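You operate a simulated robot arm through the tools that you are given. There is no shell and no other tool.

Carry out the task below with a simulated robot arm. There is one attempt and no reset: what you move stays moved.

Task
Spin the yellow ball and wipe the oil off its crown all round.
Fine: the knob was left at HIGH: turn it to LOW first, start the spinner with dry hands, hold the bench cloth on the crown till no oil shows, lay the cloth back, stop the spinner and let it stand. Touch the turning ball only through the folded cloth, from above; keep out of the splash ring. Drop, tip or break nothing, pinch no finger.

The check looks at the end state, three seconds after you hand in, the way a careful person would. Anything else that was tipped, shoved, dropped, spilled or broken makes it a failure. Flat cloth is picked up by pressing the open fingertips on it (5 to 10 N) and closing them slowly along it; thin cloth reads only 2 to 8 mm in the jaws.

Robot
A 6-joint arm with a three-finger gripper, fixed in place. Base frame: the origin is on the floor under the middle of its stand, x ahead of it, y to its left, z up. Units: mm, degrees, N and s.
It reaches about 1213 mm from its shoulder. Its first joint turns from -166.0 to 166.0 degrees. Payload 4.89 kg.
Tool frame: the origin (TCP) lies between the finger pads and is the grasp point; the fingertips stand 30 mm ahead of it; z points along the fingers, y is the line along which they close. The gripper opens to 164 mm; its body begins 125 mm behind the TCP.
Orientation is told as [roll, pitch, yaw] about the base's x, y, z axes, in that order, counted from this pose: with the fingers straight down and closing along the base's y, the tool's x points along the base's -x, its y along +y and its z along -z.

Tools
- The arm moves only by the tool nudge_tool. Its argument "increments" is a list of rows, each a list of 6 numbers: the shift along the tool's x, y, z in mm, then the turn, a rotation vector about the tool's x, y, z in degrees. In form: [[x, y, z, ax, ay, az], ...]. A call has 1 to 20 rows; each row is the pose to reach, as a shift and turn from the pose commanded when the call began, along the tool's axes at that moment. "gripper" is the finger opening in mm, from 0 to 164, set as the call begins (left out, the last holds). Rows are played at 5 a second. More than 50 mm and 8.6 degrees between two rows, or a gripper value outside its range, and nothing of the call is played. A pose out of reach is approached as far as the arm can. The call stops where the force on the tool passes 90 N (or 10 N more than at its start, if that is more) or the arm is blocked; 0.2 s more then pass. The fingers move at their own pace (about 108 mm/s each) and stop on an object; they squeeze with about 42 N. The grip force told is the motor's: it shows also when the fingers shut on nothing. Time passes only in rows, and 0.2 s behind the last, so rows that repeat a pose let the fingers close. It gives the time, the measured TCP pose, the force on the tool (base axes), the opening and the grip force at its end, in the units of the frame above (readings bear some noise), with the torque about the TCP (base axes, N m) and any sound that the robot's microphone picked up.
- Cameras (640 x 400 px; columns grow to the right, rows downward): "scene" is fixed at [47.9, -652.1, 1193.2]; the picture's right is [0.99, -0.16, 0.00], its down [-0.04, -0.25, -0.97] and it looks along [0.15, 0.95, -0.26] (base axes); focal length 355 px, centre (320, 200). "wrist" rides on the gripper at [76, -2, -152] in the tool frame; the picture's right is [0.02, 1.00, 0.00], its down [-0.88, 0.02, -0.47] and it looks along [-0.47, 0.01, 0.88] (tool axes); focal length 247 px, centre (320, 200). There is no depth. A picture from a camera that has moved, and an enlarged one, comes with that camera's place and axes in the base frame and with its lens.
- snapshot(camera): a new picture of that camera. The clock stands still meanwhile.
- lift_body(by): moves the trunk up (or, below 0, down) by that many mm; the arm rides with it, the base frame stays. It gives what a move gives, with no picture.
- close_up(camera, box): a new picture of the part [left, top, right, bottom] of that camera's present view, enlarged. The clock stands still meanwhile.
- hand_in(): hands the job in; it is judged then, once.

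Nothing tells you positions but the pictures and the camera data. Unless the task says otherwise, let go and move clear before handing in.

The tools are called after ">>>" as a command line: name --pt "numbers of a row" for each row, then --argument value for the rest, lists and objects as JSON in quotes. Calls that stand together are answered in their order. nudge_tool: Moves the arm, as the interface text tells. Its arguments: {"type":"object","properties":{"increments":{"type":"array","items":{"type":"array","items":{"type":"number"}}},"gripper":{"type":"number"}},"required":["increments"]} The other tools are called the same way: lift_body (by) moves the trunk up or down; snapshot (camera) takes a picture; close_up (camera, box) takes an enlarged picture of a part of a camera's view; hand_in () hands the job in.

At the start:

```text
time_s: 0.0
eef_pos: [436.9, 406.2, 1141.8]
orientation: [0.0, 0.1, 0.0]
contact_force: [-0.7, 0.3, 0.2]
ft_torque: [-0.02, 0.02, 0.01]
grip_width: 164.1
grip_force: 0.1
trunk travel left (down, up): [-25.0, 365.0]
```

scene: 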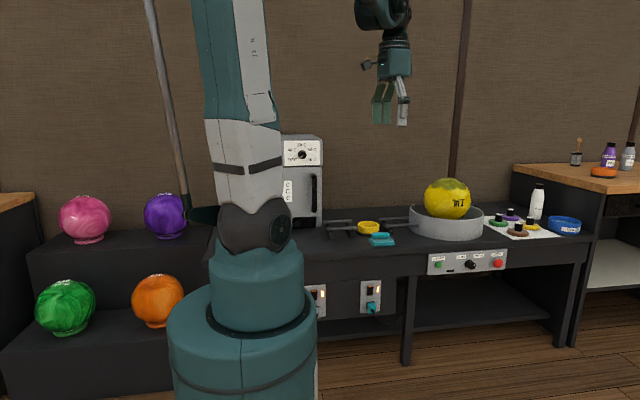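
wrist: 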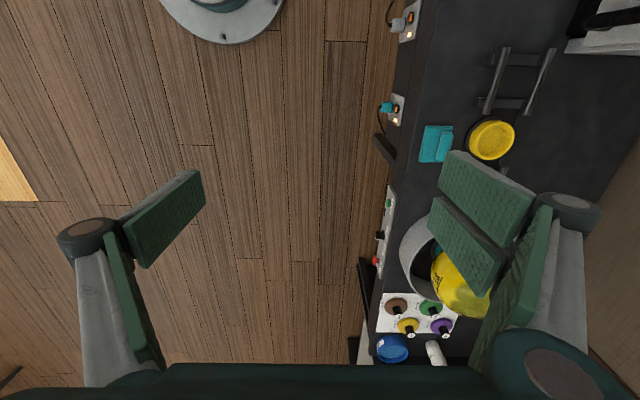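

I see a bench with a yellow ball in a grey ring, a teal cloth to its left, and a control panel with a green button, a black knob and a red button on the bench front. I'll look closer at each before moving.

>>> close_up --camera "scene" --box '[400, 230, 540, 290]'

>>> close_up --camera "scene" --box '[320, 160, 500, 270]'

>>> close_up --camera "scene" --box '[470, 170, 600, 250]'

>>> close_up --camera "wrist" --box '[350, 80, 550, 370]'

```text
4.57 times, centred on (470, 260) of scene
camera zoom: at [47.9, -652.1, 1193.2], right [0.99, -0.16, 0.0], down [-0.04, -0.25, -0.97], along [0.15, 0.95, -0.26], focal length 1623 px, centre (-366, -74)
```

zoom: 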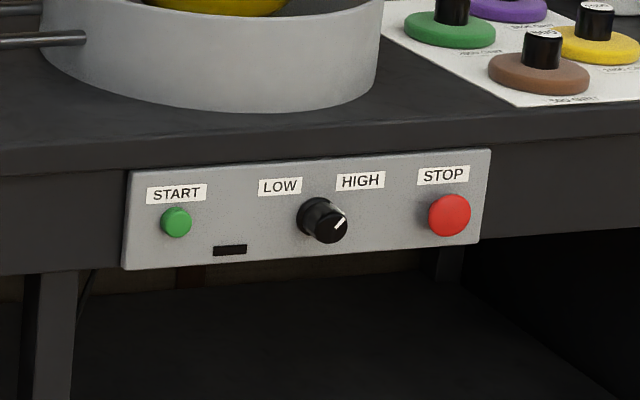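

```text
3.56 times, centred on (410, 215) of scene
camera zoom: at [47.9, -652.1, 1193.2], right [0.99, -0.16, 0.0], down [-0.04, -0.25, -0.97], along [0.15, 0.95, -0.26], focal length 1263 px, centre (0, 147)
```

zoom: 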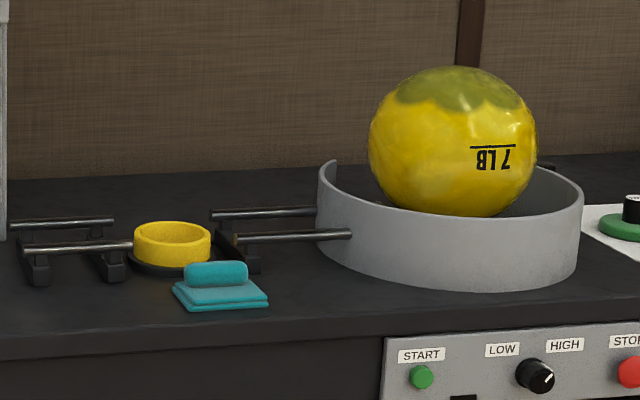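

```text
4.92 times, centred on (535, 210) of scene
camera zoom: at [47.9, -652.1, 1193.2], right [0.99, -0.16, 0.0], down [-0.04, -0.25, -0.97], along [0.15, 0.95, -0.26], focal length 1748 px, centre (-738, 151)
```

zoom: 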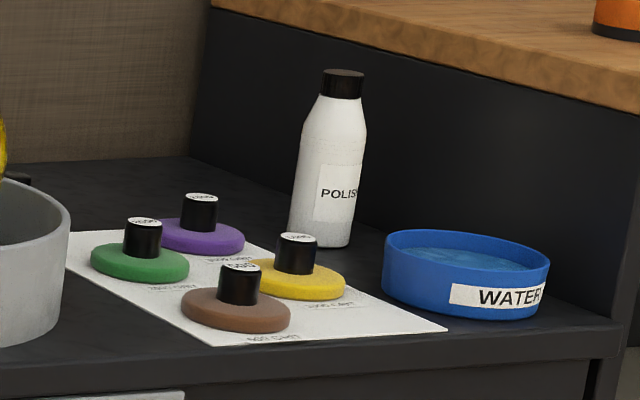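

```text
1.38 times, centred on (450, 225) of wrist
camera zoom: at [359.9, 404.6, 1293.6], right [-0.02, 1.0, 0.0], down [0.88, 0.02, 0.47], along [0.47, 0.01, -0.88], focal length 341 px, centre (141, 166)
```

zoom: 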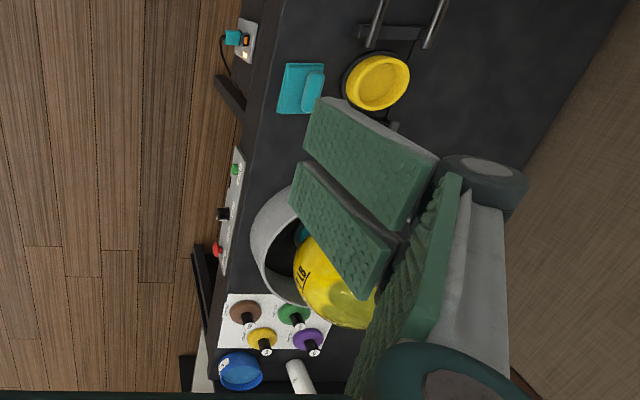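

The START, knob and STOP sit on a panel facing -y at roughly x = 780, 923, 1057, y ≈ 650, z ≈ 520. The ball centre looks near (870, 805, 770). I'll check the sockets and other objects before moving.

>>> close_up --camera "scene" --box '[300, 270, 400, 330]'

>>> close_up --camera "scene" --box '[430, 245, 510, 280]'

>>> close_up --camera "scene" --box '[270, 125, 350, 240]'

>>> close_up --camera "scene" --box '[405, 165, 495, 245]'

>>> close_up --camera "scene" --box '[330, 215, 430, 265]'

>>> close_up --camera "wrist" --box '[380, 100, 540, 200]'

```text
6.40 times, centred on (350, 300) of scene
camera zoom: at [47.9, -652.1, 1193.2], right [0.99, -0.16, 0.0], down [-0.04, -0.25, -0.97], along [0.15, 0.95, -0.26], focal length 2273 px, centre (128, -440)
```

zoom: 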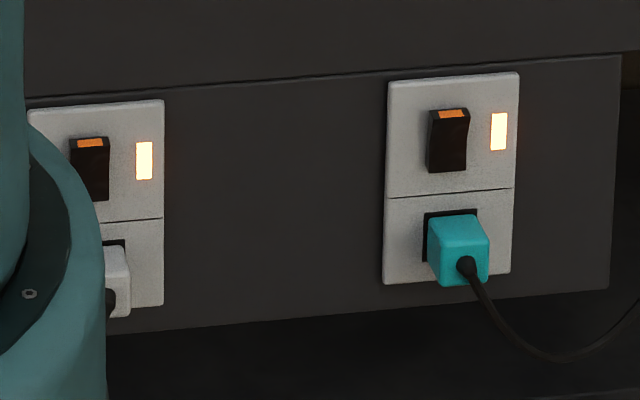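

```text
8.00 times, centred on (470, 262) of scene
camera zoom: at [47.9, -652.1, 1193.2], right [0.99, -0.16, 0.0], down [-0.04, -0.25, -0.97], along [0.15, 0.95, -0.26], focal length 2841 px, centre (-880, -300)
```

zoom: 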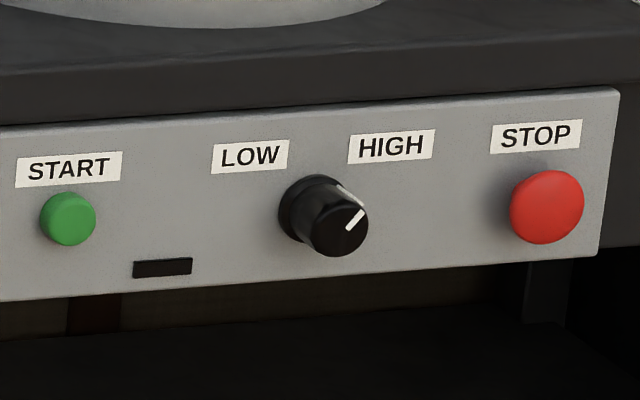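

```text
3.48 times, centred on (310, 182) of scene
camera zoom: at [47.9, -652.1, 1193.2], right [0.99, -0.16, 0.0], down [-0.04, -0.25, -0.97], along [0.15, 0.95, -0.26], focal length 1235 px, centre (355, 261)
```

zoom: 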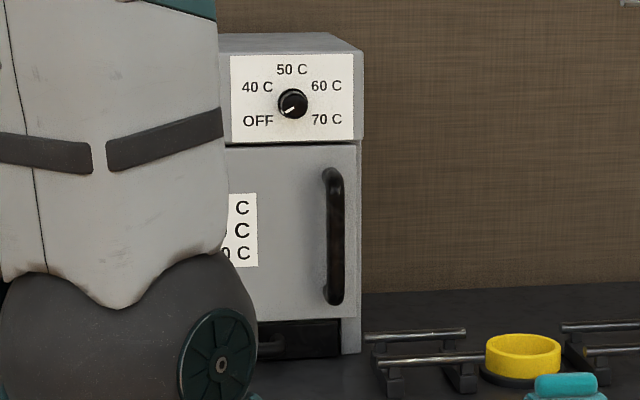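

```text
5.00 times, centred on (450, 205) of scene
camera zoom: at [47.9, -652.1, 1193.2], right [0.99, -0.16, 0.0], down [-0.04, -0.25, -0.97], along [0.15, 0.95, -0.26], focal length 1776 px, centre (-330, 175)
```

zoom: 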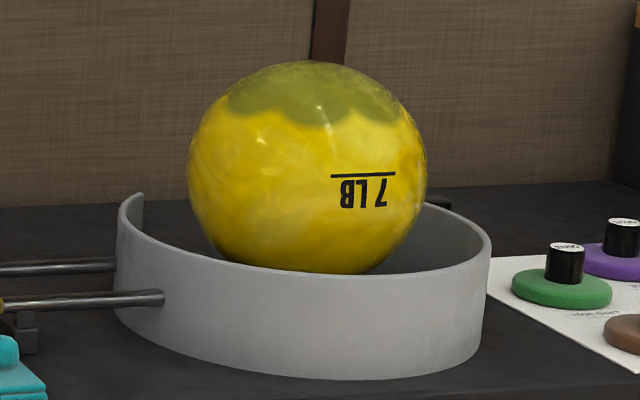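

```text
6.40 times, centred on (380, 240) of scene
camera zoom: at [47.9, -652.1, 1193.2], right [0.99, -0.16, 0.0], down [-0.04, -0.25, -0.97], along [0.15, 0.95, -0.26], focal length 2273 px, centre (-64, -56)
```

zoom: 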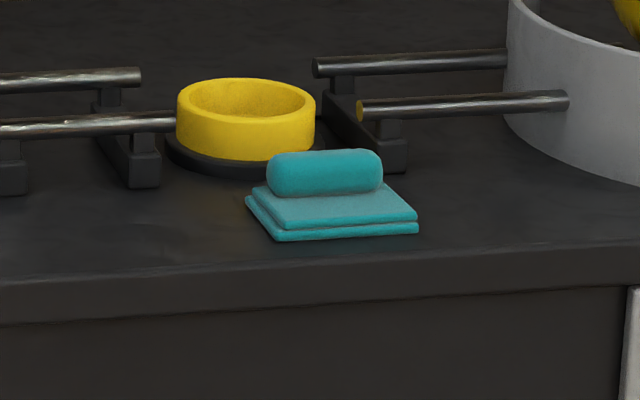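

```text
4.00 times, centred on (460, 150) of wrist
camera zoom: at [359.9, 404.6, 1293.6], right [-0.02, 1.0, 0.0], down [0.88, 0.02, 0.47], along [0.47, 0.01, -0.88], focal length 988 px, centre (-240, 400)
```

zoom: 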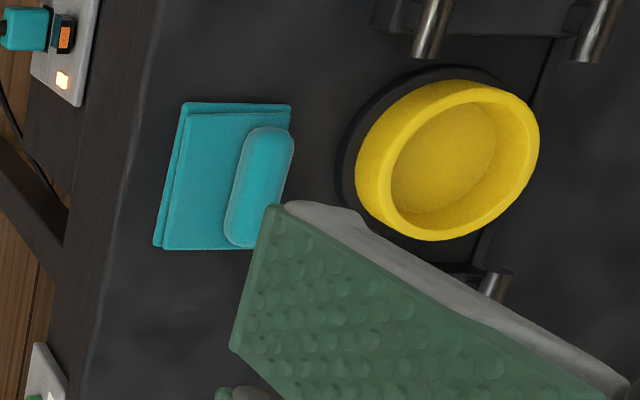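

Both sockets are lit, so the spinner has power. The cloth, a folded pad with a raised roll, lies near (543, 732, 610) on a bench top at z ≈ 600. I'll move the wrist camera over the bench for a better look.

>>> nudge_tool --pt "-15 37 -1 0 0 0" --pt "-31 74 -2 0 0 0" --pt "-46 110 -3 0 0 0" --pt "-62 147 -4 0 0 0" --pt "-77 184 -5 0 0 0" --pt "-92 220 -6 0 0 0" --pt "-108 257 -7 0 0 0" --pt "-123 294 -8 0 0 0" --pt "-123 330 -8 0 0 0" --pt "-123 330 -8 0 0 0" --gripper 164

>>> snapshot --camera "wrist"

>>> snapshot --camera "scene"

```text
time_s: 2.2
eef_pos: [558.4, 736.6, 1149.5]
orientation: [0.1, 0.0, 0.0]
contact_force: [0.6, -0.2, 0.5]
ft_torque: [0.0, 0.01, 0.02]
grip_width: 163.9
grip_force: 0.0
trunk travel left (down, up): [-25.0, 365.0]
```

```text
taken
camera wrist: at [482.0, 734.1, 1301.5], right [-0.02, 1.0, 0.0], down [0.88, 0.02, 0.47], along [0.47, 0.01, -0.88], focal length 247 px, centre (320, 200)
```

wrist: 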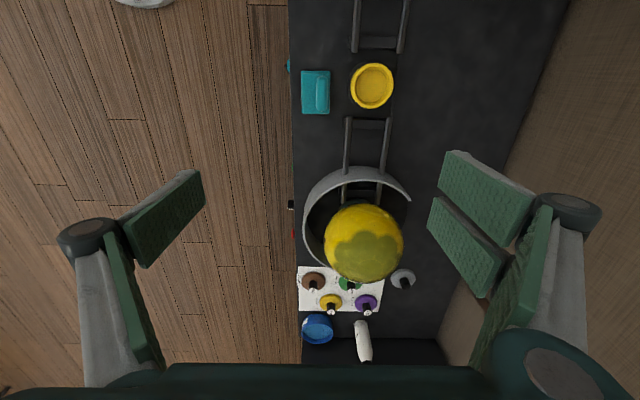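

```text
taken
```

scene: 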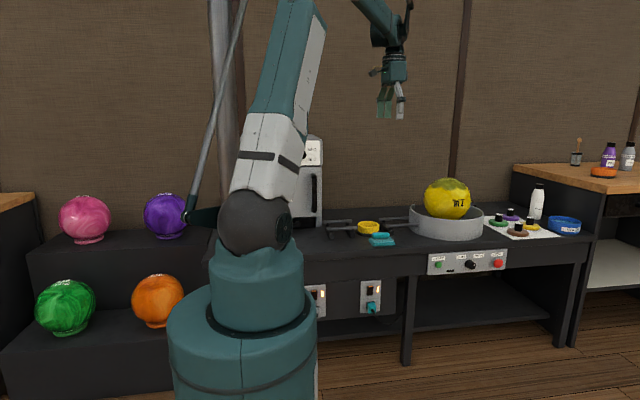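

>>> close_up --camera "wrist" --box '[280, 160, 440, 300]'

>>> close_up --camera "wrist" --box '[280, 40, 420, 140]'

```text
2.86 times, centred on (360, 230) of wrist
camera zoom: at [482.0, 734.1, 1301.5], right [-0.02, 1.0, 0.0], down [0.88, 0.02, 0.47], along [0.47, 0.01, -0.88], focal length 706 px, centre (206, 114)
```

zoom: 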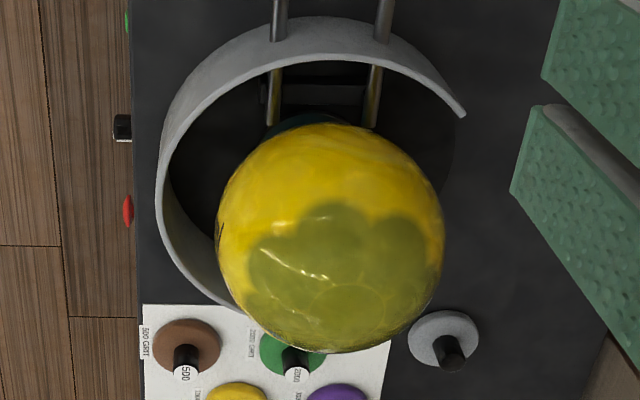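

```text
4.00 times, centred on (350, 90) of wrist
camera zoom: at [482.0, 734.1, 1301.5], right [-0.02, 1.0, 0.0], down [0.88, 0.02, 0.47], along [0.47, 0.01, -0.88], focal length 988 px, centre (200, 640)
```

zoom: 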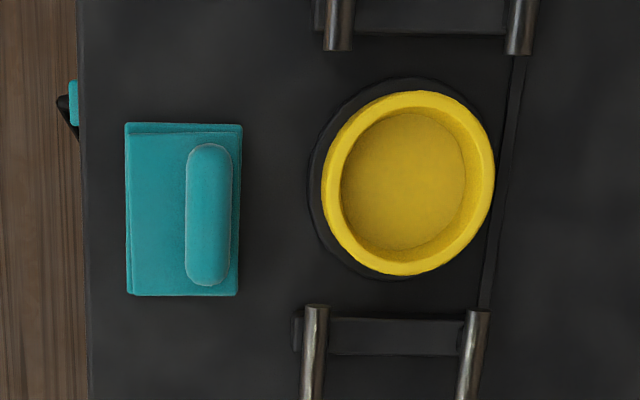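

The ball centre comes out near (908, 864, 751) with a radius of about 108, and STOP near (1052, 643, 517). That is far out, so I'll test the arm's reach well above the ball first.

>>> nudge_tool --pt "-40 14 0 0 0 0" --pt "-80 28 0 0 0 0" --pt "-120 42 0 0 0 0" --pt "-160 57 0 0 0 0" --pt "-200 71 0 0 0 0" --pt "-240 85 0 0 0 0" --pt "-280 100 0 0 0 0" --pt "-315 113 0 0 0 0" --pt "-350 127 0 0 0 0" --pt "-350 127 0 0 0 0" --pt "-350 127 0 0 0 0"

>>> snapshot --camera "wrist"

>>> snapshot --camera "scene"

```text
time_s: 4.6
eef_pos: [850.9, 810.9, 1118.9]
orientation: [-0.1, 0.0, 0.1]
contact_force: [-1.5, 0.4, 0.9]
ft_torque: [0.06, -0.16, -0.01]
grip_width: 163.9
grip_force: 0.0
out of reach, approached as far as the arm can: row 7, 8, 9, 10, 11
trunk travel left (down, up): [-25.0, 365.0]
```

```text
taken
camera wrist: at [773.5, 807.5, 1270.0], right [-0.02, 1.0, 0.0], down [0.88, 0.02, 0.47], along [0.47, 0.01, -0.88], focal length 247 px, centre (320, 200)
```

wrist: 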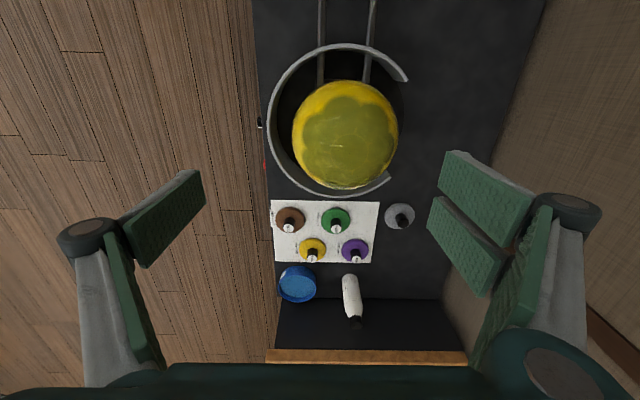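

```text
taken
```

scene: 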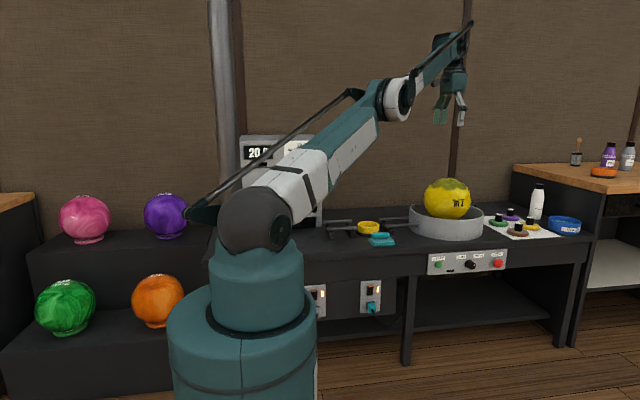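

The arm goes to about 1175 mm horizontally with the tool straight down at this height, so wiping will need the trunk raised and a slight tilt. Next I'll go back in front of the bench to work the knob.

>>> nudge_tool --pt "18 -40 0 0 0 0" --pt "36 -80 0 0 0 0" --pt "55 -120 0 0 0 0" --pt "73 -160 0 0 0 0" --pt "91 -200 0 0 0 0" --pt "109 -240 0 0 0 0" --pt "127 -280 0 0 0 0" --pt "146 -320 0 0 0 0" --pt "164 -360 0 0 0 0" --pt "182 -400 0 0 0 0" --pt "200 -440 0 0 0 0" --pt "200 -480 0 0 0 0" --pt "200 -520 0 0 0 0"

```text
time_s: 7.4
eef_pos: [651.3, 286.8, 1118.1]
orientation: [-0.1, 0.0, 0.1]
contact_force: [1.0, 1.4, -1.0]
ft_torque: [-0.27, 0.13, 0.03]
grip_width: 164.2
grip_force: 0.1
trunk travel left (down, up): [-25.0, 365.0]
```

The pose is clear of the bench. I'll lower the tool and roll it to point at the panel (+y).

>>> nudge_tool --pt "-11 8 35 -7.5 0 0" --pt "-21 15 70 -15 0 0" --pt "-32 23 104 -22.5 0 0" --pt "-43 31 139 -30 0 0" --pt "-54 39 174 -37.5 0 0" --pt "-64 46 209 -45 0 0" --pt "-75 54 244 -52.5 0 0" --pt "-86 62 278 -60 0 0" --pt "-97 70 313 -67.5 0 0" --pt "-107 78 348 -75 0 0" --pt "-118 85 383 -82.5 0 0" --pt "-129 93 418 -90 0 0" --pt "-129 93 418 -90 0 0"

>>> snapshot --camera "wrist"

>>> snapshot --camera "scene"

```text
time_s: 10.2
eef_pos: [784.5, 379.8, 700.6]
orientation: [89.8, 0.1, 0.3]
contact_force: [-0.4, 0.5, 0.4]
ft_torque: [-0.13, 0.01, -0.09]
grip_width: 164.1
grip_force: 0.0
out of reach, approached as far as the arm can: row 12, 13
trunk travel left (down, up): [-25.0, 365.0]
```

```text
taken
camera wrist: at [708.4, 225.8, 698.5], right [-0.02, 0.0, 1.0], down [0.88, -0.47, 0.02], along [0.47, 0.88, 0.01], focal length 247 px, centre (320, 200)
```

wrist: 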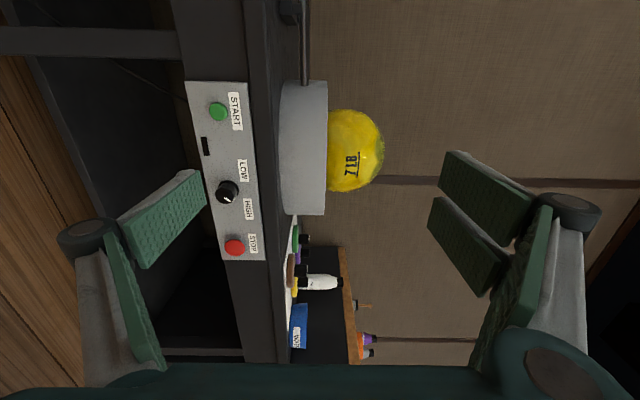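

```text
taken
```

scene: 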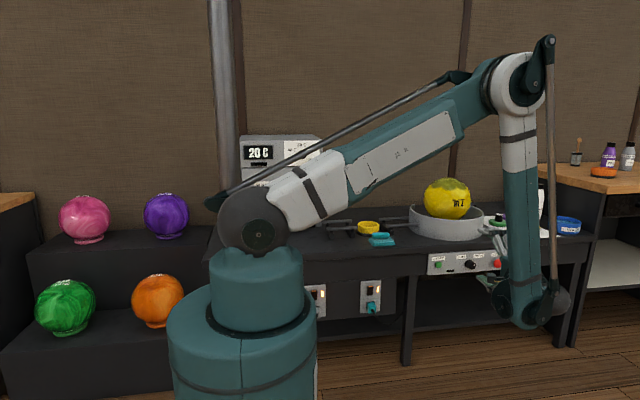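

I now see the panel head-on: START near (775, 655, 528), knob tip near (920, 640, 526), STOP near (1050, 645, 521). I'll close the fingers partway and approach in front of the knob.

>>> nudge_tool --pt "-20 -25 20 0 0 0" --pt "-39 -50 40 0 0 0" --pt "-58 -75 60 0 0 0" --pt "-78 -100 80 0 0 0" --pt "-97 -125 100 0 0 0" --pt "-117 -150 120 0 0 0" --pt "-136 -175 120 0 0 0" --pt "-136 -175 120 0 0 0" --gripper 110

>>> snapshot --camera "wrist"

>>> snapshot --camera "scene"

```text
time_s: 12.0
eef_pos: [915.9, 500.1, 540.6]
orientation: [89.9, 0.0, 0.1]
contact_force: [0.6, -0.8, -0.6]
ft_torque: [0.03, -0.03, -0.01]
grip_width: 110.0
grip_force: 0.0
out of reach, approached as far as the arm can: row 7, 8
trunk travel left (down, up): [-25.0, 365.0]
```

```text
taken
camera wrist: at [839.2, 346.3, 539.7], right [-0.02, 0.0, 1.0], down [0.88, -0.47, 0.02], along [0.47, 0.88, 0.01], focal length 247 px, centre (320, 200)
```

wrist: 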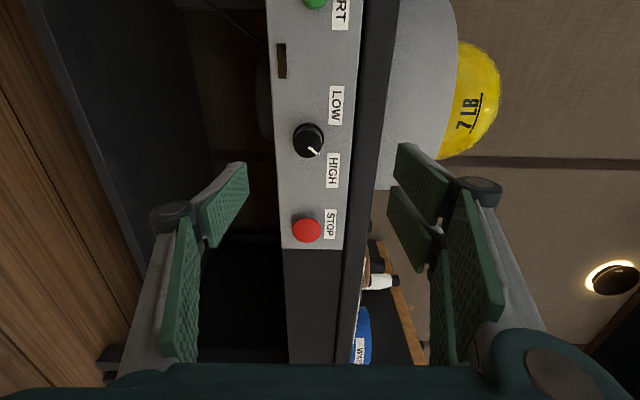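

```text
taken
```

scene: 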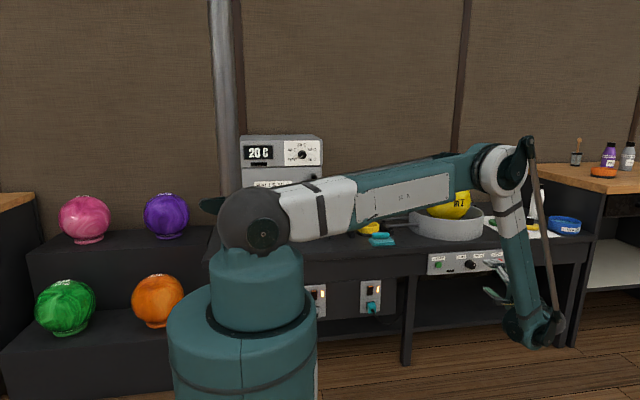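

The arm stopped at z ≈ 540, a bit above the knob height (≈ 526). Lowering the trunk by 25 mm should bring it within range.

>>> lift_body --by -25

>>> nudge_tool --pt "0 0 0 0 0 0" --pt "0 0 0 0 0 0"

```text
time_s: 12.7
eef_pos: [916.5, 499.4, 517.1]
orientation: [89.8, 0.0, -0.1]
contact_force: [0.3, -0.4, 0.1]
ft_torque: [0.01, -0.02, 0.01]
grip_width: 110.2
grip_force: 0.1
trunk travel left (down, up): [0.0, 390.0]
```

```text
time_s: 13.3
eef_pos: [915.0, 499.5, 516.1]
orientation: [89.7, -0.1, 0.1]
contact_force: [-0.4, 0.1, 0.5]
ft_torque: [-0.01, 0.03, -0.03]
grip_width: 109.8
grip_force: 0.1
trunk travel left (down, up): [0.0, 390.0]
```

The trunk is down and the tool is now at z ≈ 516. I'll line up with the knob axis and pre-turn the tool +45° so I can turn -90° after gripping.

>>> nudge_tool --pt "-1 2 0 0 0 7.5" --pt "-1 4 0 0 0 15" --pt "-2 6 0 0 0 22.5" --pt "-3 8 0 0 0 30" --pt "-3 9 0 0 0 37.5" --pt "-4 10 0 0 0 45" --pt "-4 10 0 0 0 45"

>>> snapshot --camera "wrist"

>>> snapshot --camera "scene"

```text
time_s: 14.9
eef_pos: [921.0, 499.6, 526.9]
orientation: [89.6, 45.1, -0.2]
contact_force: [0.9, -0.1, -0.8]
ft_torque: [-0.01, 0.0, 0.02]
grip_width: 110.0
grip_force: 0.0
trunk travel left (down, up): [0.0, 390.0]
```

```text
taken
camera wrist: at [864.7, 346.9, 579.5], right [0.69, 0.0, 0.72], down [0.64, -0.48, -0.61], along [0.34, 0.88, -0.33], focal length 247 px, centre (320, 200)
```

wrist: 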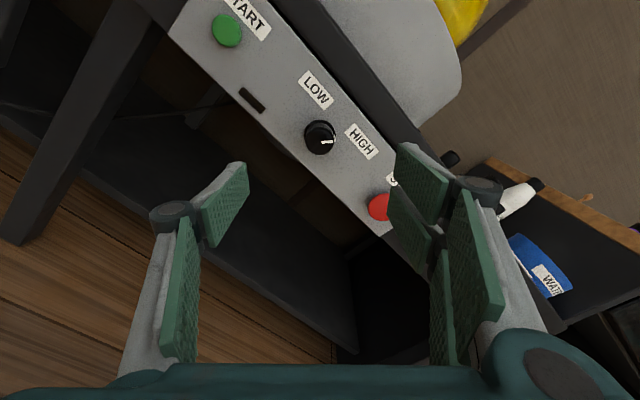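

```text
taken
```

scene: 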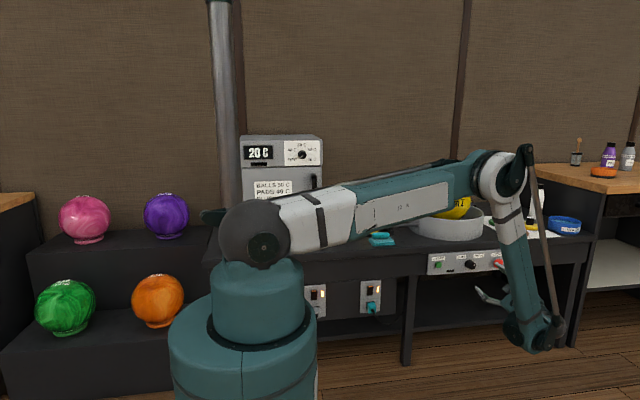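

>>> close_up --camera "wrist" --box '[280, 110, 360, 160]'

```text
8.00 times, centred on (320, 135) of wrist
camera zoom: at [864.7, 346.9, 579.5], right [0.69, 0.0, 0.72], down [0.64, -0.48, -0.61], along [0.34, 0.88, -0.33], focal length 1976 px, centre (320, 720)
```

zoom: 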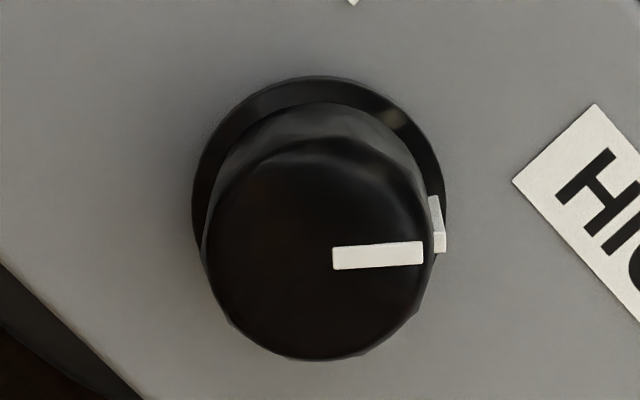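

The knob face is about 33 mm wide at y ≈ 637 and lies on the tool axis. I'll advance with the fingers at 80 mm and check before the final approach.

>>> nudge_tool --pt "0 0 25 0 0 0" --pt "0 0 50 0 0 0" --pt "0 0 75 0 0 0" --pt "0 0 100 0 0 0" --pt "0 0 100 0 0 0" --gripper 80

>>> snapshot --camera "wrist"

>>> snapshot --camera "scene"

```text
time_s: 16.1
eef_pos: [918.5, 599.0, 527.9]
orientation: [89.4, 45.0, -0.6]
contact_force: [0.8, -0.7, -0.3]
ft_torque: [0.01, 0.01, 0.01]
grip_width: 80.1
grip_force: 0.2
out of reach, approached as far as the arm can: row 4, 5
trunk travel left (down, up): [0.0, 390.0]
```

```text
taken
camera wrist: at [861.4, 446.5, 582.1], right [0.69, 0.0, 0.72], down [0.64, -0.48, -0.61], along [0.34, 0.88, -0.33], focal length 247 px, centre (320, 200)
```

wrist: 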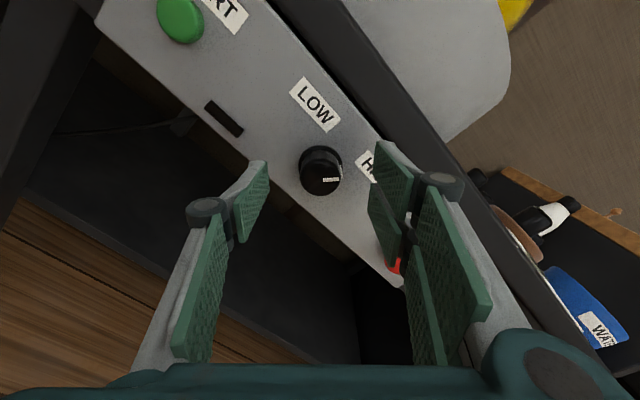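

```text
taken
```

scene: 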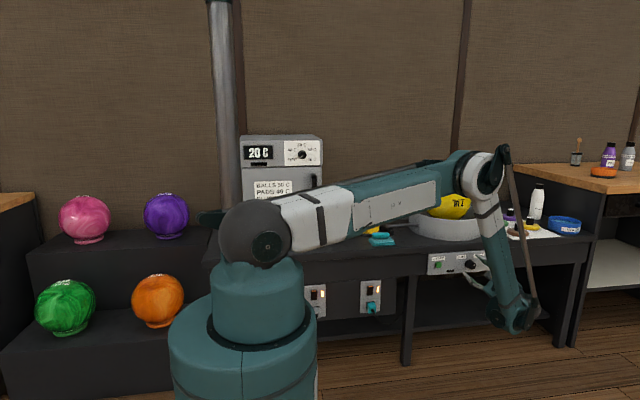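

The approach is aligned, but the last rows were flagged out of reach with only a small residual. I'll test another small step forward.

>>> nudge_tool --pt "0 0 8 0 0 0" --pt "0 0 15 0 0 0" --pt "0 0 15 0 0 0"

```text
time_s: 16.9
eef_pos: [916.0, 612.2, 531.6]
orientation: [89.5, 45.0, -0.5]
contact_force: [0.1, 0.4, 0.2]
ft_torque: [0.02, -0.01, 0.02]
grip_width: 80.0
grip_force: 0.0
trunk travel left (down, up): [0.0, 390.0]
```

>>> nudge_tool --pt "0 0 0 0 0 0" --pt "0 0 0 0 0 0"

>>> snapshot --camera "wrist"

>>> close_up --camera "scene" --box '[410, 130, 570, 350]'

```text
time_s: 17.5
eef_pos: [917.3, 613.3, 530.7]
orientation: [89.5, 44.9, -0.5]
contact_force: [0.4, -0.3, -0.2]
ft_torque: [-0.01, -0.03, 0.04]
grip_width: 79.6
grip_force: 0.0
trunk travel left (down, up): [0.0, 390.0]
```

```text
taken
camera wrist: at [860.7, 460.4, 584.3], right [0.69, 0.0, 0.72], down [0.64, -0.48, -0.61], along [0.34, 0.88, -0.33], focal length 247 px, centre (320, 200)
```

wrist: 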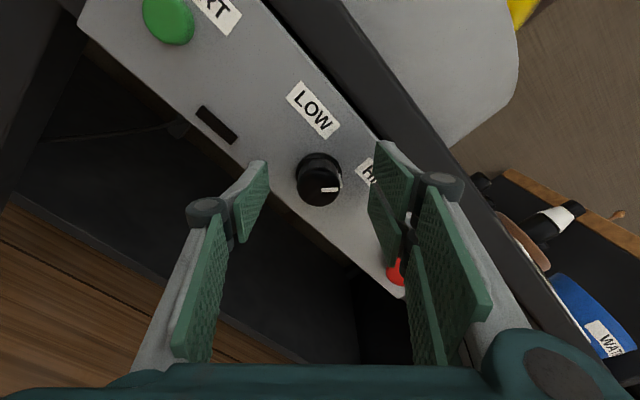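

```text
1.82 times, centred on (490, 240) of scene
camera zoom: at [47.9, -652.1, 1193.2], right [0.99, -0.16, 0.0], down [-0.04, -0.25, -0.97], along [0.15, 0.95, -0.26], focal length 646 px, centre (11, 127)
```

zoom: 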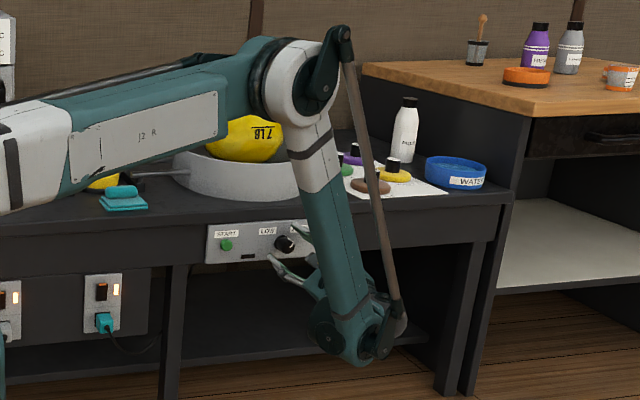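

The tool drifted a few mm off the knob axis. I'll correct it and advance to TCP y ≈ 628.

>>> nudge_tool --pt "-2.5 -0.5 0 0 0 0" --pt "-5 -1 5 0 0 0" --pt "-5 -1 10 0 0 0" --pt "-5 -1 15 0 0 0" --pt "-5 -1 15 0 0 0"

>>> snapshot --camera "wrist"

```text
time_s: 18.7
eef_pos: [916.6, 626.9, 532.4]
orientation: [89.4, 44.9, -0.7]
contact_force: [-0.4, -0.8, -1.1]
ft_torque: [0.0, 0.02, 0.0]
grip_width: 79.9
grip_force: 0.1
out of reach, approached as far as the arm can: row 1, 2, 3, 4, 5
trunk travel left (down, up): [0.0, 390.0]
```

```text
taken
camera wrist: at [860.6, 474.2, 586.5], right [0.69, 0.0, 0.72], down [0.64, -0.48, -0.61], along [0.34, 0.88, -0.33], focal length 247 px, centre (320, 200)
```

wrist: 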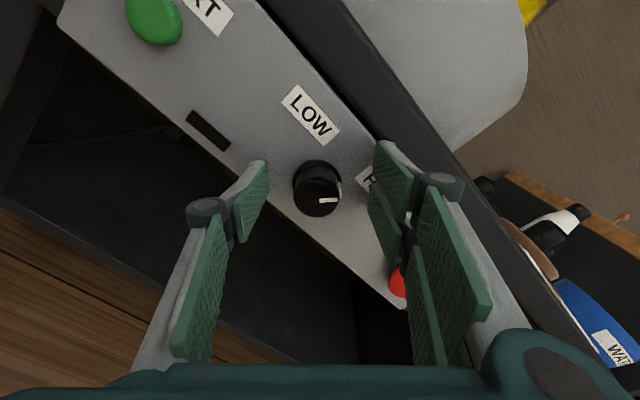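

The limit behaves like the shoulder joint stopping the upper arm from going lower. Tilting the tool about 4–5° down lifts the wrist and should free it, so I'll do that while re-centring on the knob.

>>> nudge_tool --pt "0 0 0 1.8 -1.8 0" --pt "-2 0 0 3.5 -3.5 0" --pt "-4.2 -0.7 1 3.5 -3.5 0" --pt "-4.2 -0.7 1 3.5 -3.5 0"

>>> close_up --camera "wrist" --box '[220, 100, 420, 225]'

```text
time_s: 19.7
eef_pos: [918.5, 627.6, 528.2]
orientation: [82.7, 44.8, -5.2]
contact_force: [-0.3, -2.2, -0.2]
ft_torque: [0.11, -0.05, -0.01]
grip_width: 80.1
grip_force: 0.0
trunk travel left (down, up): [0.0, 390.0]
```

```text
3.20 times, centred on (320, 162) of wrist
camera zoom: at [863.2, 479.9, 595.1], right [0.69, 0.06, 0.72], down [0.64, -0.53, -0.56], along [0.34, 0.85, -0.41], focal length 790 px, centre (320, 320)
```

zoom: 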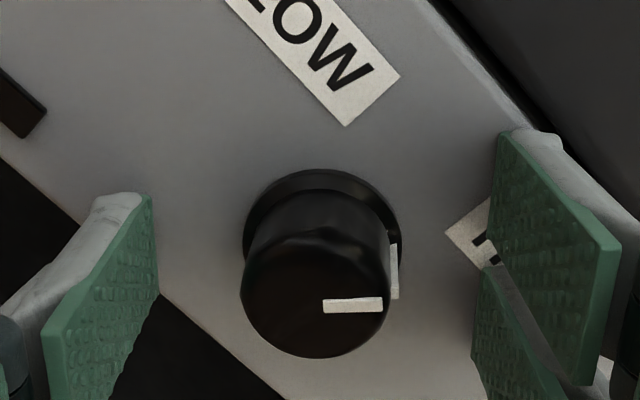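

The knob sits centred between the pads. I'll close gently on it.

>>> nudge_tool --pt "0 0 0 0 0 0" --pt "0 0 0 0 0 0" --pt "0 0 0 0 0 0" --pt "0 0 0 0 0 0" --gripper 26

>>> close_up --camera "wrist" --box '[220, 100, 420, 225]'

```text
time_s: 20.7
eef_pos: [918.9, 626.7, 529.3]
orientation: [82.7, 44.9, -5.2]
contact_force: [-9.3, -14.8, -6.3]
ft_torque: [0.6, 0.0, -0.77]
grip_width: 33.4
grip_force: 44.8
trunk travel left (down, up): [0.0, 390.0]
```

```text
3.20 times, centred on (320, 162) of wrist
camera zoom: at [863.1, 479.7, 594.7], right [0.69, 0.06, 0.72], down [0.64, -0.53, -0.56], along [0.34, 0.85, -0.41], focal length 790 px, centre (320, 320)
```

zoom: 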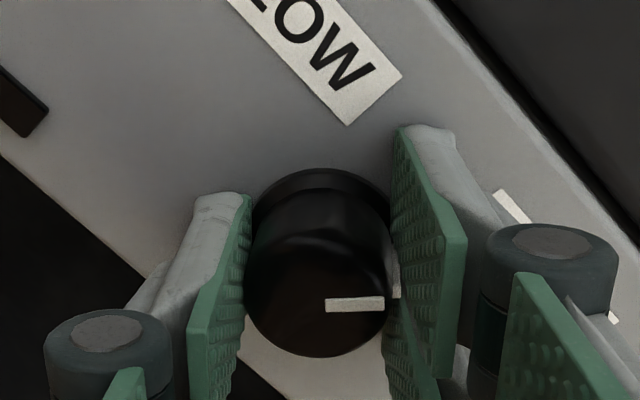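

The grip is firm at 33.4 mm. I'll turn the tool -45° first and check.

>>> nudge_tool --pt "0 0 -1 0 0 -5" --pt "0 0 -2 0 0 -10" --pt "0 0 -2 0 0 -15" --pt "0 0 -2 0 0 -20" --pt "0 0 -2 0 0 -25" --pt "0 0 -2 0 0 -30" --pt "0 0 -2 0 0 -35" --pt "0 0 -2 0 0 -40" --pt "0 0 -2 0 0 -45" --pt "0 0 -2 0 0 -45"

>>> close_up --camera "wrist" --box '[220, 80, 420, 225]'

>>> close_up --camera "scene" --box '[420, 235, 520, 298]'

```text
time_s: 22.9
eef_pos: [918.9, 626.8, 526.1]
orientation: [84.7, 0.0, 0.0]
contact_force: [-12.1, 8.9, -36.6]
ft_torque: [0.63, 0.05, 0.22]
grip_width: 34.2
grip_force: 44.6
trunk travel left (down, up): [0.0, 390.0]
```

```text
2.76 times, centred on (320, 152) of wrist
camera zoom: at [842.3, 473.5, 539.7], right [-0.02, 0.09, 1.0], down [0.88, -0.47, 0.06], along [0.47, 0.88, -0.07], focal length 681 px, centre (320, 331)
```

zoom: 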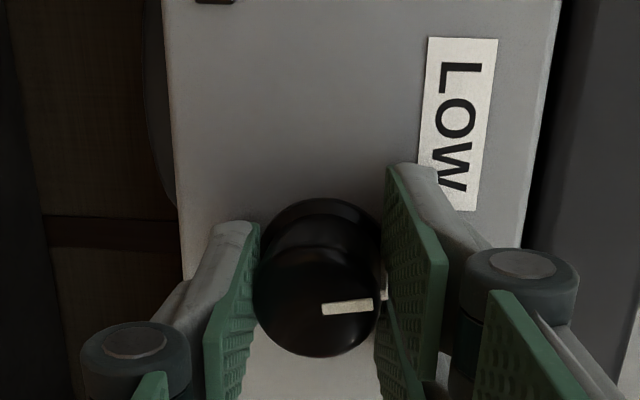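

```text
6.35 times, centred on (470, 266) of scene
camera zoom: at [47.9, -652.1, 1193.2], right [0.99, -0.16, 0.0], down [-0.04, -0.25, -0.97], along [0.15, 0.95, -0.26], focal length 2255 px, centre (-632, -222)
```

zoom: 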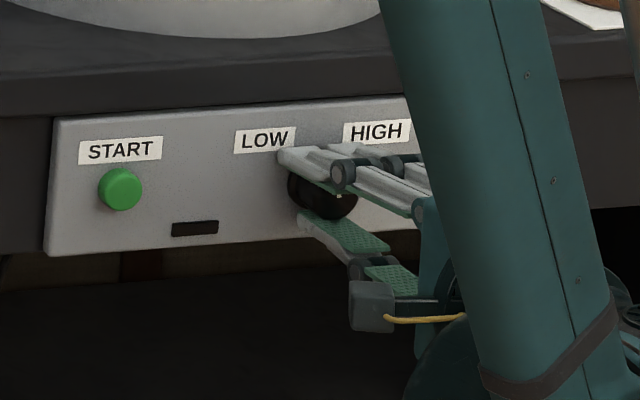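

The knob turned with the tool and its pointer is now straight up. I'll relieve the side load slightly and turn another -45° to LOW.

>>> nudge_tool --pt "1 -2 0 0 0 0" --pt "1.5 -3 0 0 0 -5" --pt "1.5 -3 0 0 0 -10" --pt "1.5 -3 0 0 0 -15" --pt "1.5 -3 0 0 0 -20" --pt "1.5 -3 0 0 0 -25" --pt "1.5 -3 0 0 0 -30" --pt "1.5 -3 0 0 0 -35" --pt "1.5 -3 0 0 0 -40" --pt "1.5 -3 0 0 0 -45" --pt "1.5 -3 0 0 0 -45"

>>> close_up --camera "wrist" --box '[200, 40, 440, 225]'

>>> close_up --camera "scene" --box '[420, 235, 520, 298]'

```text
time_s: 25.3
eef_pos: [918.1, 625.1, 525.8]
orientation: [82.7, -44.8, 5.1]
contact_force: [17.7, -4.5, -2.7]
ft_torque: [0.63, 0.13, 0.45]
grip_width: 34.0
grip_force: 44.6
trunk travel left (down, up): [0.0, 390.0]
```

```text
2.16 times, centred on (320, 132) of wrist
camera zoom: at [864.5, 468.1, 484.5], right [-0.72, 0.06, 0.69], down [0.61, -0.41, 0.68], along [0.33, 0.91, 0.26], focal length 534 px, centre (320, 346)
```

zoom: 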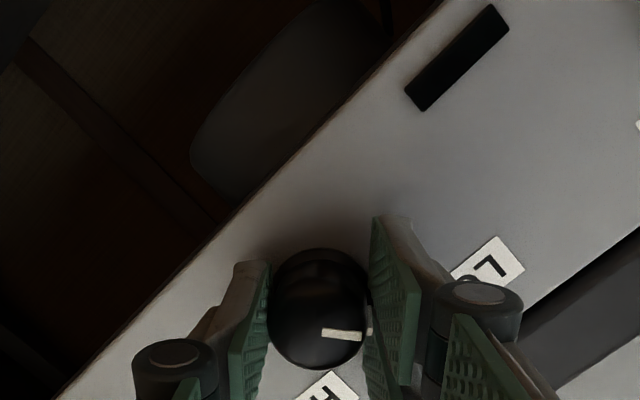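

```text
6.35 times, centred on (470, 266) of scene
camera zoom: at [47.9, -652.1, 1193.2], right [0.99, -0.16, 0.0], down [-0.04, -0.25, -0.97], along [0.15, 0.95, -0.26], focal length 2255 px, centre (-632, -222)
```

zoom: 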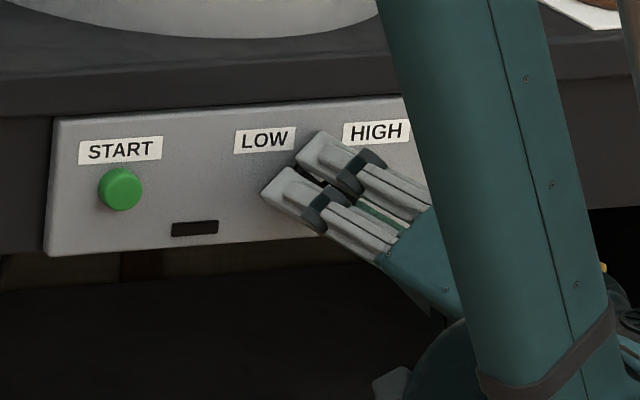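

The pointer is now close to LOW (upper left). I'll add a few more degrees, then release and check.

>>> nudge_tool --pt "0 0 0 0 0 -2" --pt "0 0 0 0 0 -4" --pt "0 0 0 0 0 -4"

>>> nudge_tool --pt "0 0 0 0 0 0" --pt "0 0 0 0 0 0" --pt "0 0 0 0 0 0" --gripper 80

>>> close_up --camera "wrist" --box '[200, 40, 440, 225]'

```text
time_s: 26.1
eef_pos: [917.4, 625.7, 525.8]
orientation: [82.0, -48.7, 6.0]
contact_force: [1.7, -9.5, -16.4]
ft_torque: [0.71, 0.35, 0.52]
grip_width: 33.8
grip_force: 45.0
trunk travel left (down, up): [0.0, 390.0]
```

```text
time_s: 26.9
eef_pos: [916.8, 625.4, 526.9]
orientation: [82.2, -48.7, 5.8]
contact_force: [-0.7, -0.3, -0.2]
ft_torque: [0.06, -0.02, -0.01]
grip_width: 79.9
grip_force: 0.1
trunk travel left (down, up): [0.0, 390.0]
```

```text
2.16 times, centred on (320, 132) of wrist
camera zoom: at [868.3, 467.7, 481.6], right [-0.77, 0.06, 0.64], down [0.56, -0.41, 0.72], along [0.3, 0.91, 0.28], focal length 534 px, centre (320, 346)
```

zoom: 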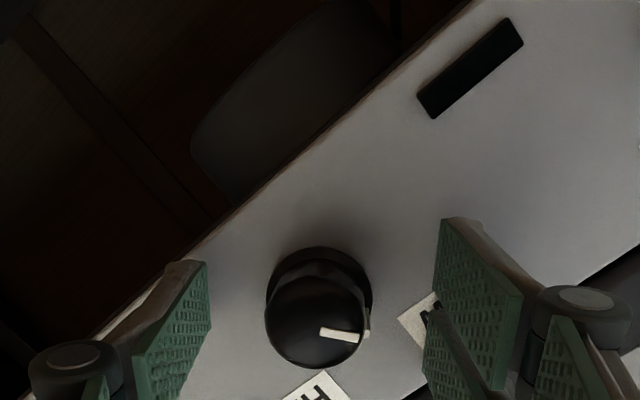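

The knob did not follow the extra turn, so it is likely at its LOW stop. I'll back straight off and look.

>>> nudge_tool --pt "0 0 -20 0 0 0" --pt "0 0 -40 0 0 0" --pt "0 0 -70 0 0 0" --pt "0 0 -100 0 0 0" --pt "0 0 -130 0 0 7" --pt "0 0 -130 0 0 14" --pt "0 0 -130 0 0 21" --pt "0 0 -130 0 0 28" --pt "0 0 -130 0 0 35" --pt "0 0 -130 0 0 42" --pt "0 0 -130 0 0 48.7" --pt "0 0 -130 0 0 48.7"

>>> snapshot --camera "wrist"

>>> close_up --camera "wrist" --box '[260, 40, 360, 240]'

>>> snapshot --camera "scene"

```text
time_s: 29.5
eef_pos: [918.8, 495.9, 538.6]
orientation: [84.8, -0.2, 0.0]
contact_force: [0.9, 0.7, 0.0]
ft_torque: [0.0, 0.0, 0.02]
grip_width: 80.0
grip_force: 0.0
trunk travel left (down, up): [0.0, 390.0]
```

```text
taken
camera wrist: at [840.9, 343.5, 549.8], right [-0.03, 0.09, 1.0], down [0.88, -0.47, 0.06], along [0.47, 0.88, -0.07], focal length 247 px, centre (320, 200)
```

wrist: 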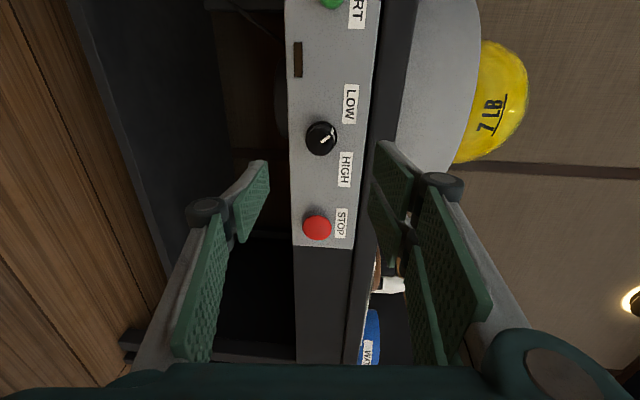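

```text
2.00 times, centred on (310, 140) of wrist
camera zoom: at [840.9, 343.5, 549.8], right [-0.03, 0.09, 1.0], down [0.88, -0.47, 0.06], along [0.47, 0.88, -0.07], focal length 494 px, centre (340, 320)
```

zoom: 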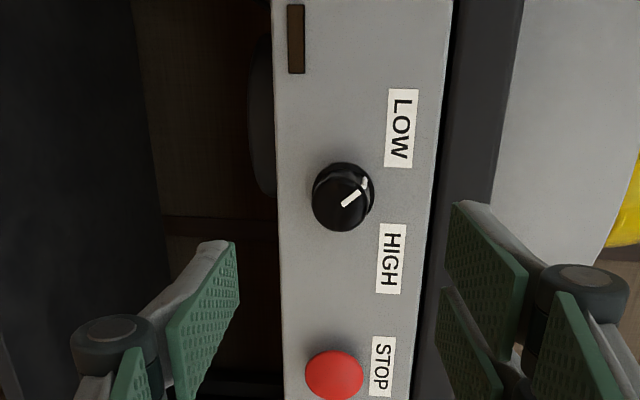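

```text
taken
```

scene: 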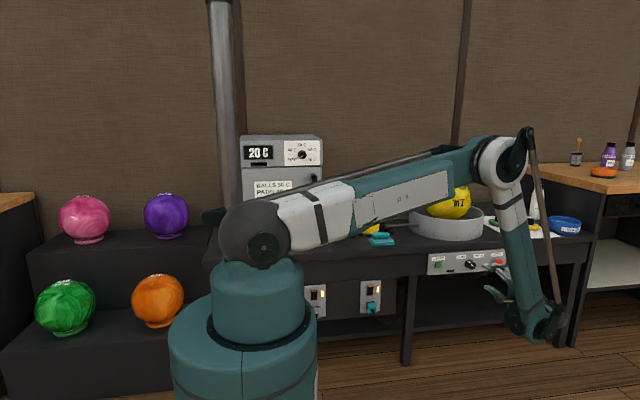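

The pointer now rests on LOW. Next I'll close the fingers and move across to line up with START.

>>> nudge_tool --pt "28 1 0 0 0 0" --pt "56 2 0 0 0 0" --pt "84 3 0 0 0 0" --pt "112 4 0 0 0 0" --pt "140 5 0 0 0 0" --pt "140 5 0 0 0 0" --gripper 0

>>> snapshot --camera "wrist"

>>> snapshot --camera "scene"

```text
time_s: 30.9
eef_pos: [799.4, 502.6, 548.8]
orientation: [84.8, -0.3, 0.1]
contact_force: [0.3, -0.6, 0.3]
ft_torque: [0.02, 0.03, 0.04]
grip_width: 0.0
grip_force: 41.7
out of reach, approached as far as the arm can: row 5, 6
trunk travel left (down, up): [0.0, 390.0]
```

```text
taken
camera wrist: at [723.1, 350.6, 560.9], right [-0.03, 0.09, 1.0], down [0.88, -0.47, 0.07], along [0.47, 0.88, -0.07], focal length 247 px, centre (320, 200)
```

wrist: 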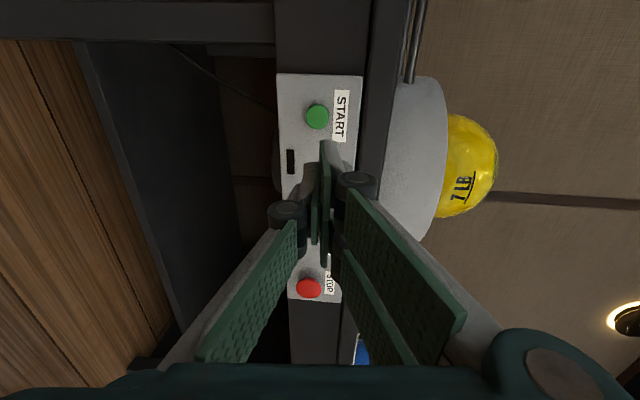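

```text
taken
```

scene: 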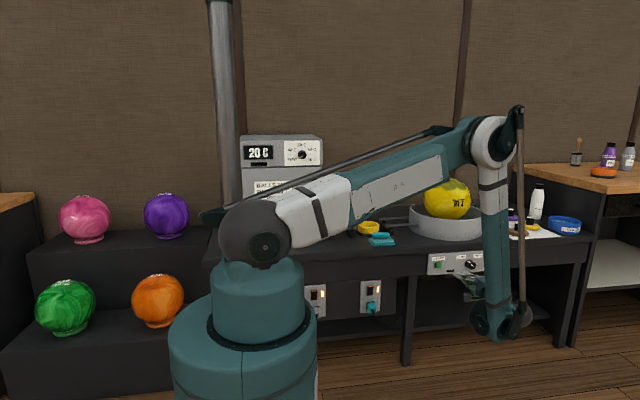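

I hit another limit (forearm too steep) that eases closer to the panel. I'll advance in y first, then finish the sideways shift to START.

>>> nudge_tool --pt "0 -2 30 0 0 0" --pt "0 -4 60 0 0 0" --pt "10 -4.8 88 0 0 0" --pt "21.4 -4.8 88 0 0 0" --pt "21.4 -4.8 88 0 0 0"

>>> snapshot --camera "wrist"

>>> close_up --camera "scene" --box '[420, 235, 520, 298]'

```text
time_s: 32.1
eef_pos: [779.1, 592.0, 535.5]
orientation: [84.9, -0.3, 0.0]
contact_force: [0.6, 1.0, -1.5]
ft_torque: [-0.05, 0.02, -0.01]
grip_width: 0.0
grip_force: 42.0
trunk travel left (down, up): [0.0, 390.0]
```

```text
taken
camera wrist: at [702.4, 438.1, 546.8], right [-0.03, 0.09, 1.0], down [0.88, -0.47, 0.07], along [0.47, 0.88, -0.07], focal length 247 px, centre (320, 200)
```

wrist: 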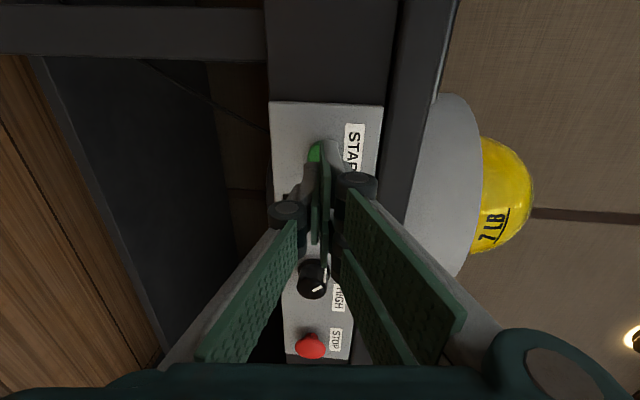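

```text
6.35 times, centred on (470, 266) of scene
camera zoom: at [47.9, -652.1, 1193.2], right [0.99, -0.16, 0.0], down [-0.04, -0.25, -0.97], along [0.15, 0.95, -0.26], focal length 2255 px, centre (-632, -222)
```

zoom: 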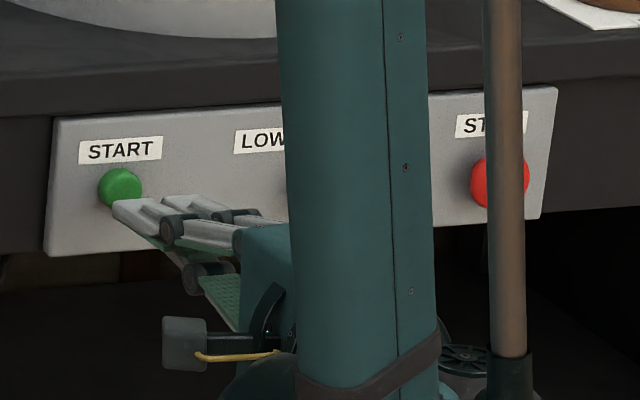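

The closed fingertips line up with START. I'll advance carefully in small steps, watching force and sound.

>>> nudge_tool --pt "0 5 8 0 0 0" --pt "0 5 16 0 0 0" --pt "0 5 22 0 0 0" --pt "0 5 26 0 0 0"

>>> close_up --camera "scene" --box '[420, 235, 520, 298]'

>>> close_up --camera "wrist" --box '[240, 90, 400, 210]'

```text
time_s: 33.1
eef_pos: [778.8, 616.9, 538.5]
orientation: [85.0, -0.2, 0.0]
contact_force: [-0.3, -0.9, 1.0]
ft_torque: [0.01, -0.02, -0.01]
grip_width: 0.0
grip_force: 41.9
trunk travel left (down, up): [0.0, 390.0]
```

```text
6.35 times, centred on (470, 266) of scene
camera zoom: at [47.9, -652.1, 1193.2], right [0.99, -0.16, 0.0], down [-0.04, -0.25, -0.97], along [0.15, 0.95, -0.26], focal length 2255 px, centre (-632, -222)
```

zoom: 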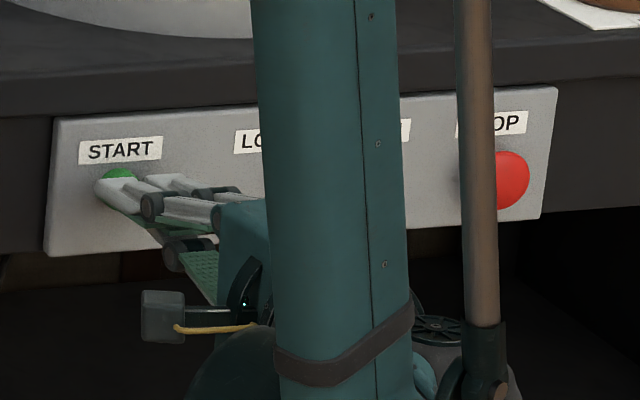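

```text
3.33 times, centred on (320, 150) of wrist
camera zoom: at [702.7, 464.0, 550.0], right [-0.03, 0.09, 1.0], down [0.88, -0.47, 0.07], along [0.47, 0.88, -0.07], focal length 823 px, centre (320, 367)
```

zoom: 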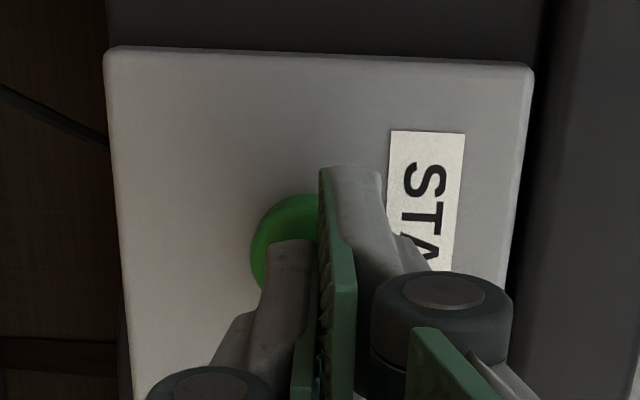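

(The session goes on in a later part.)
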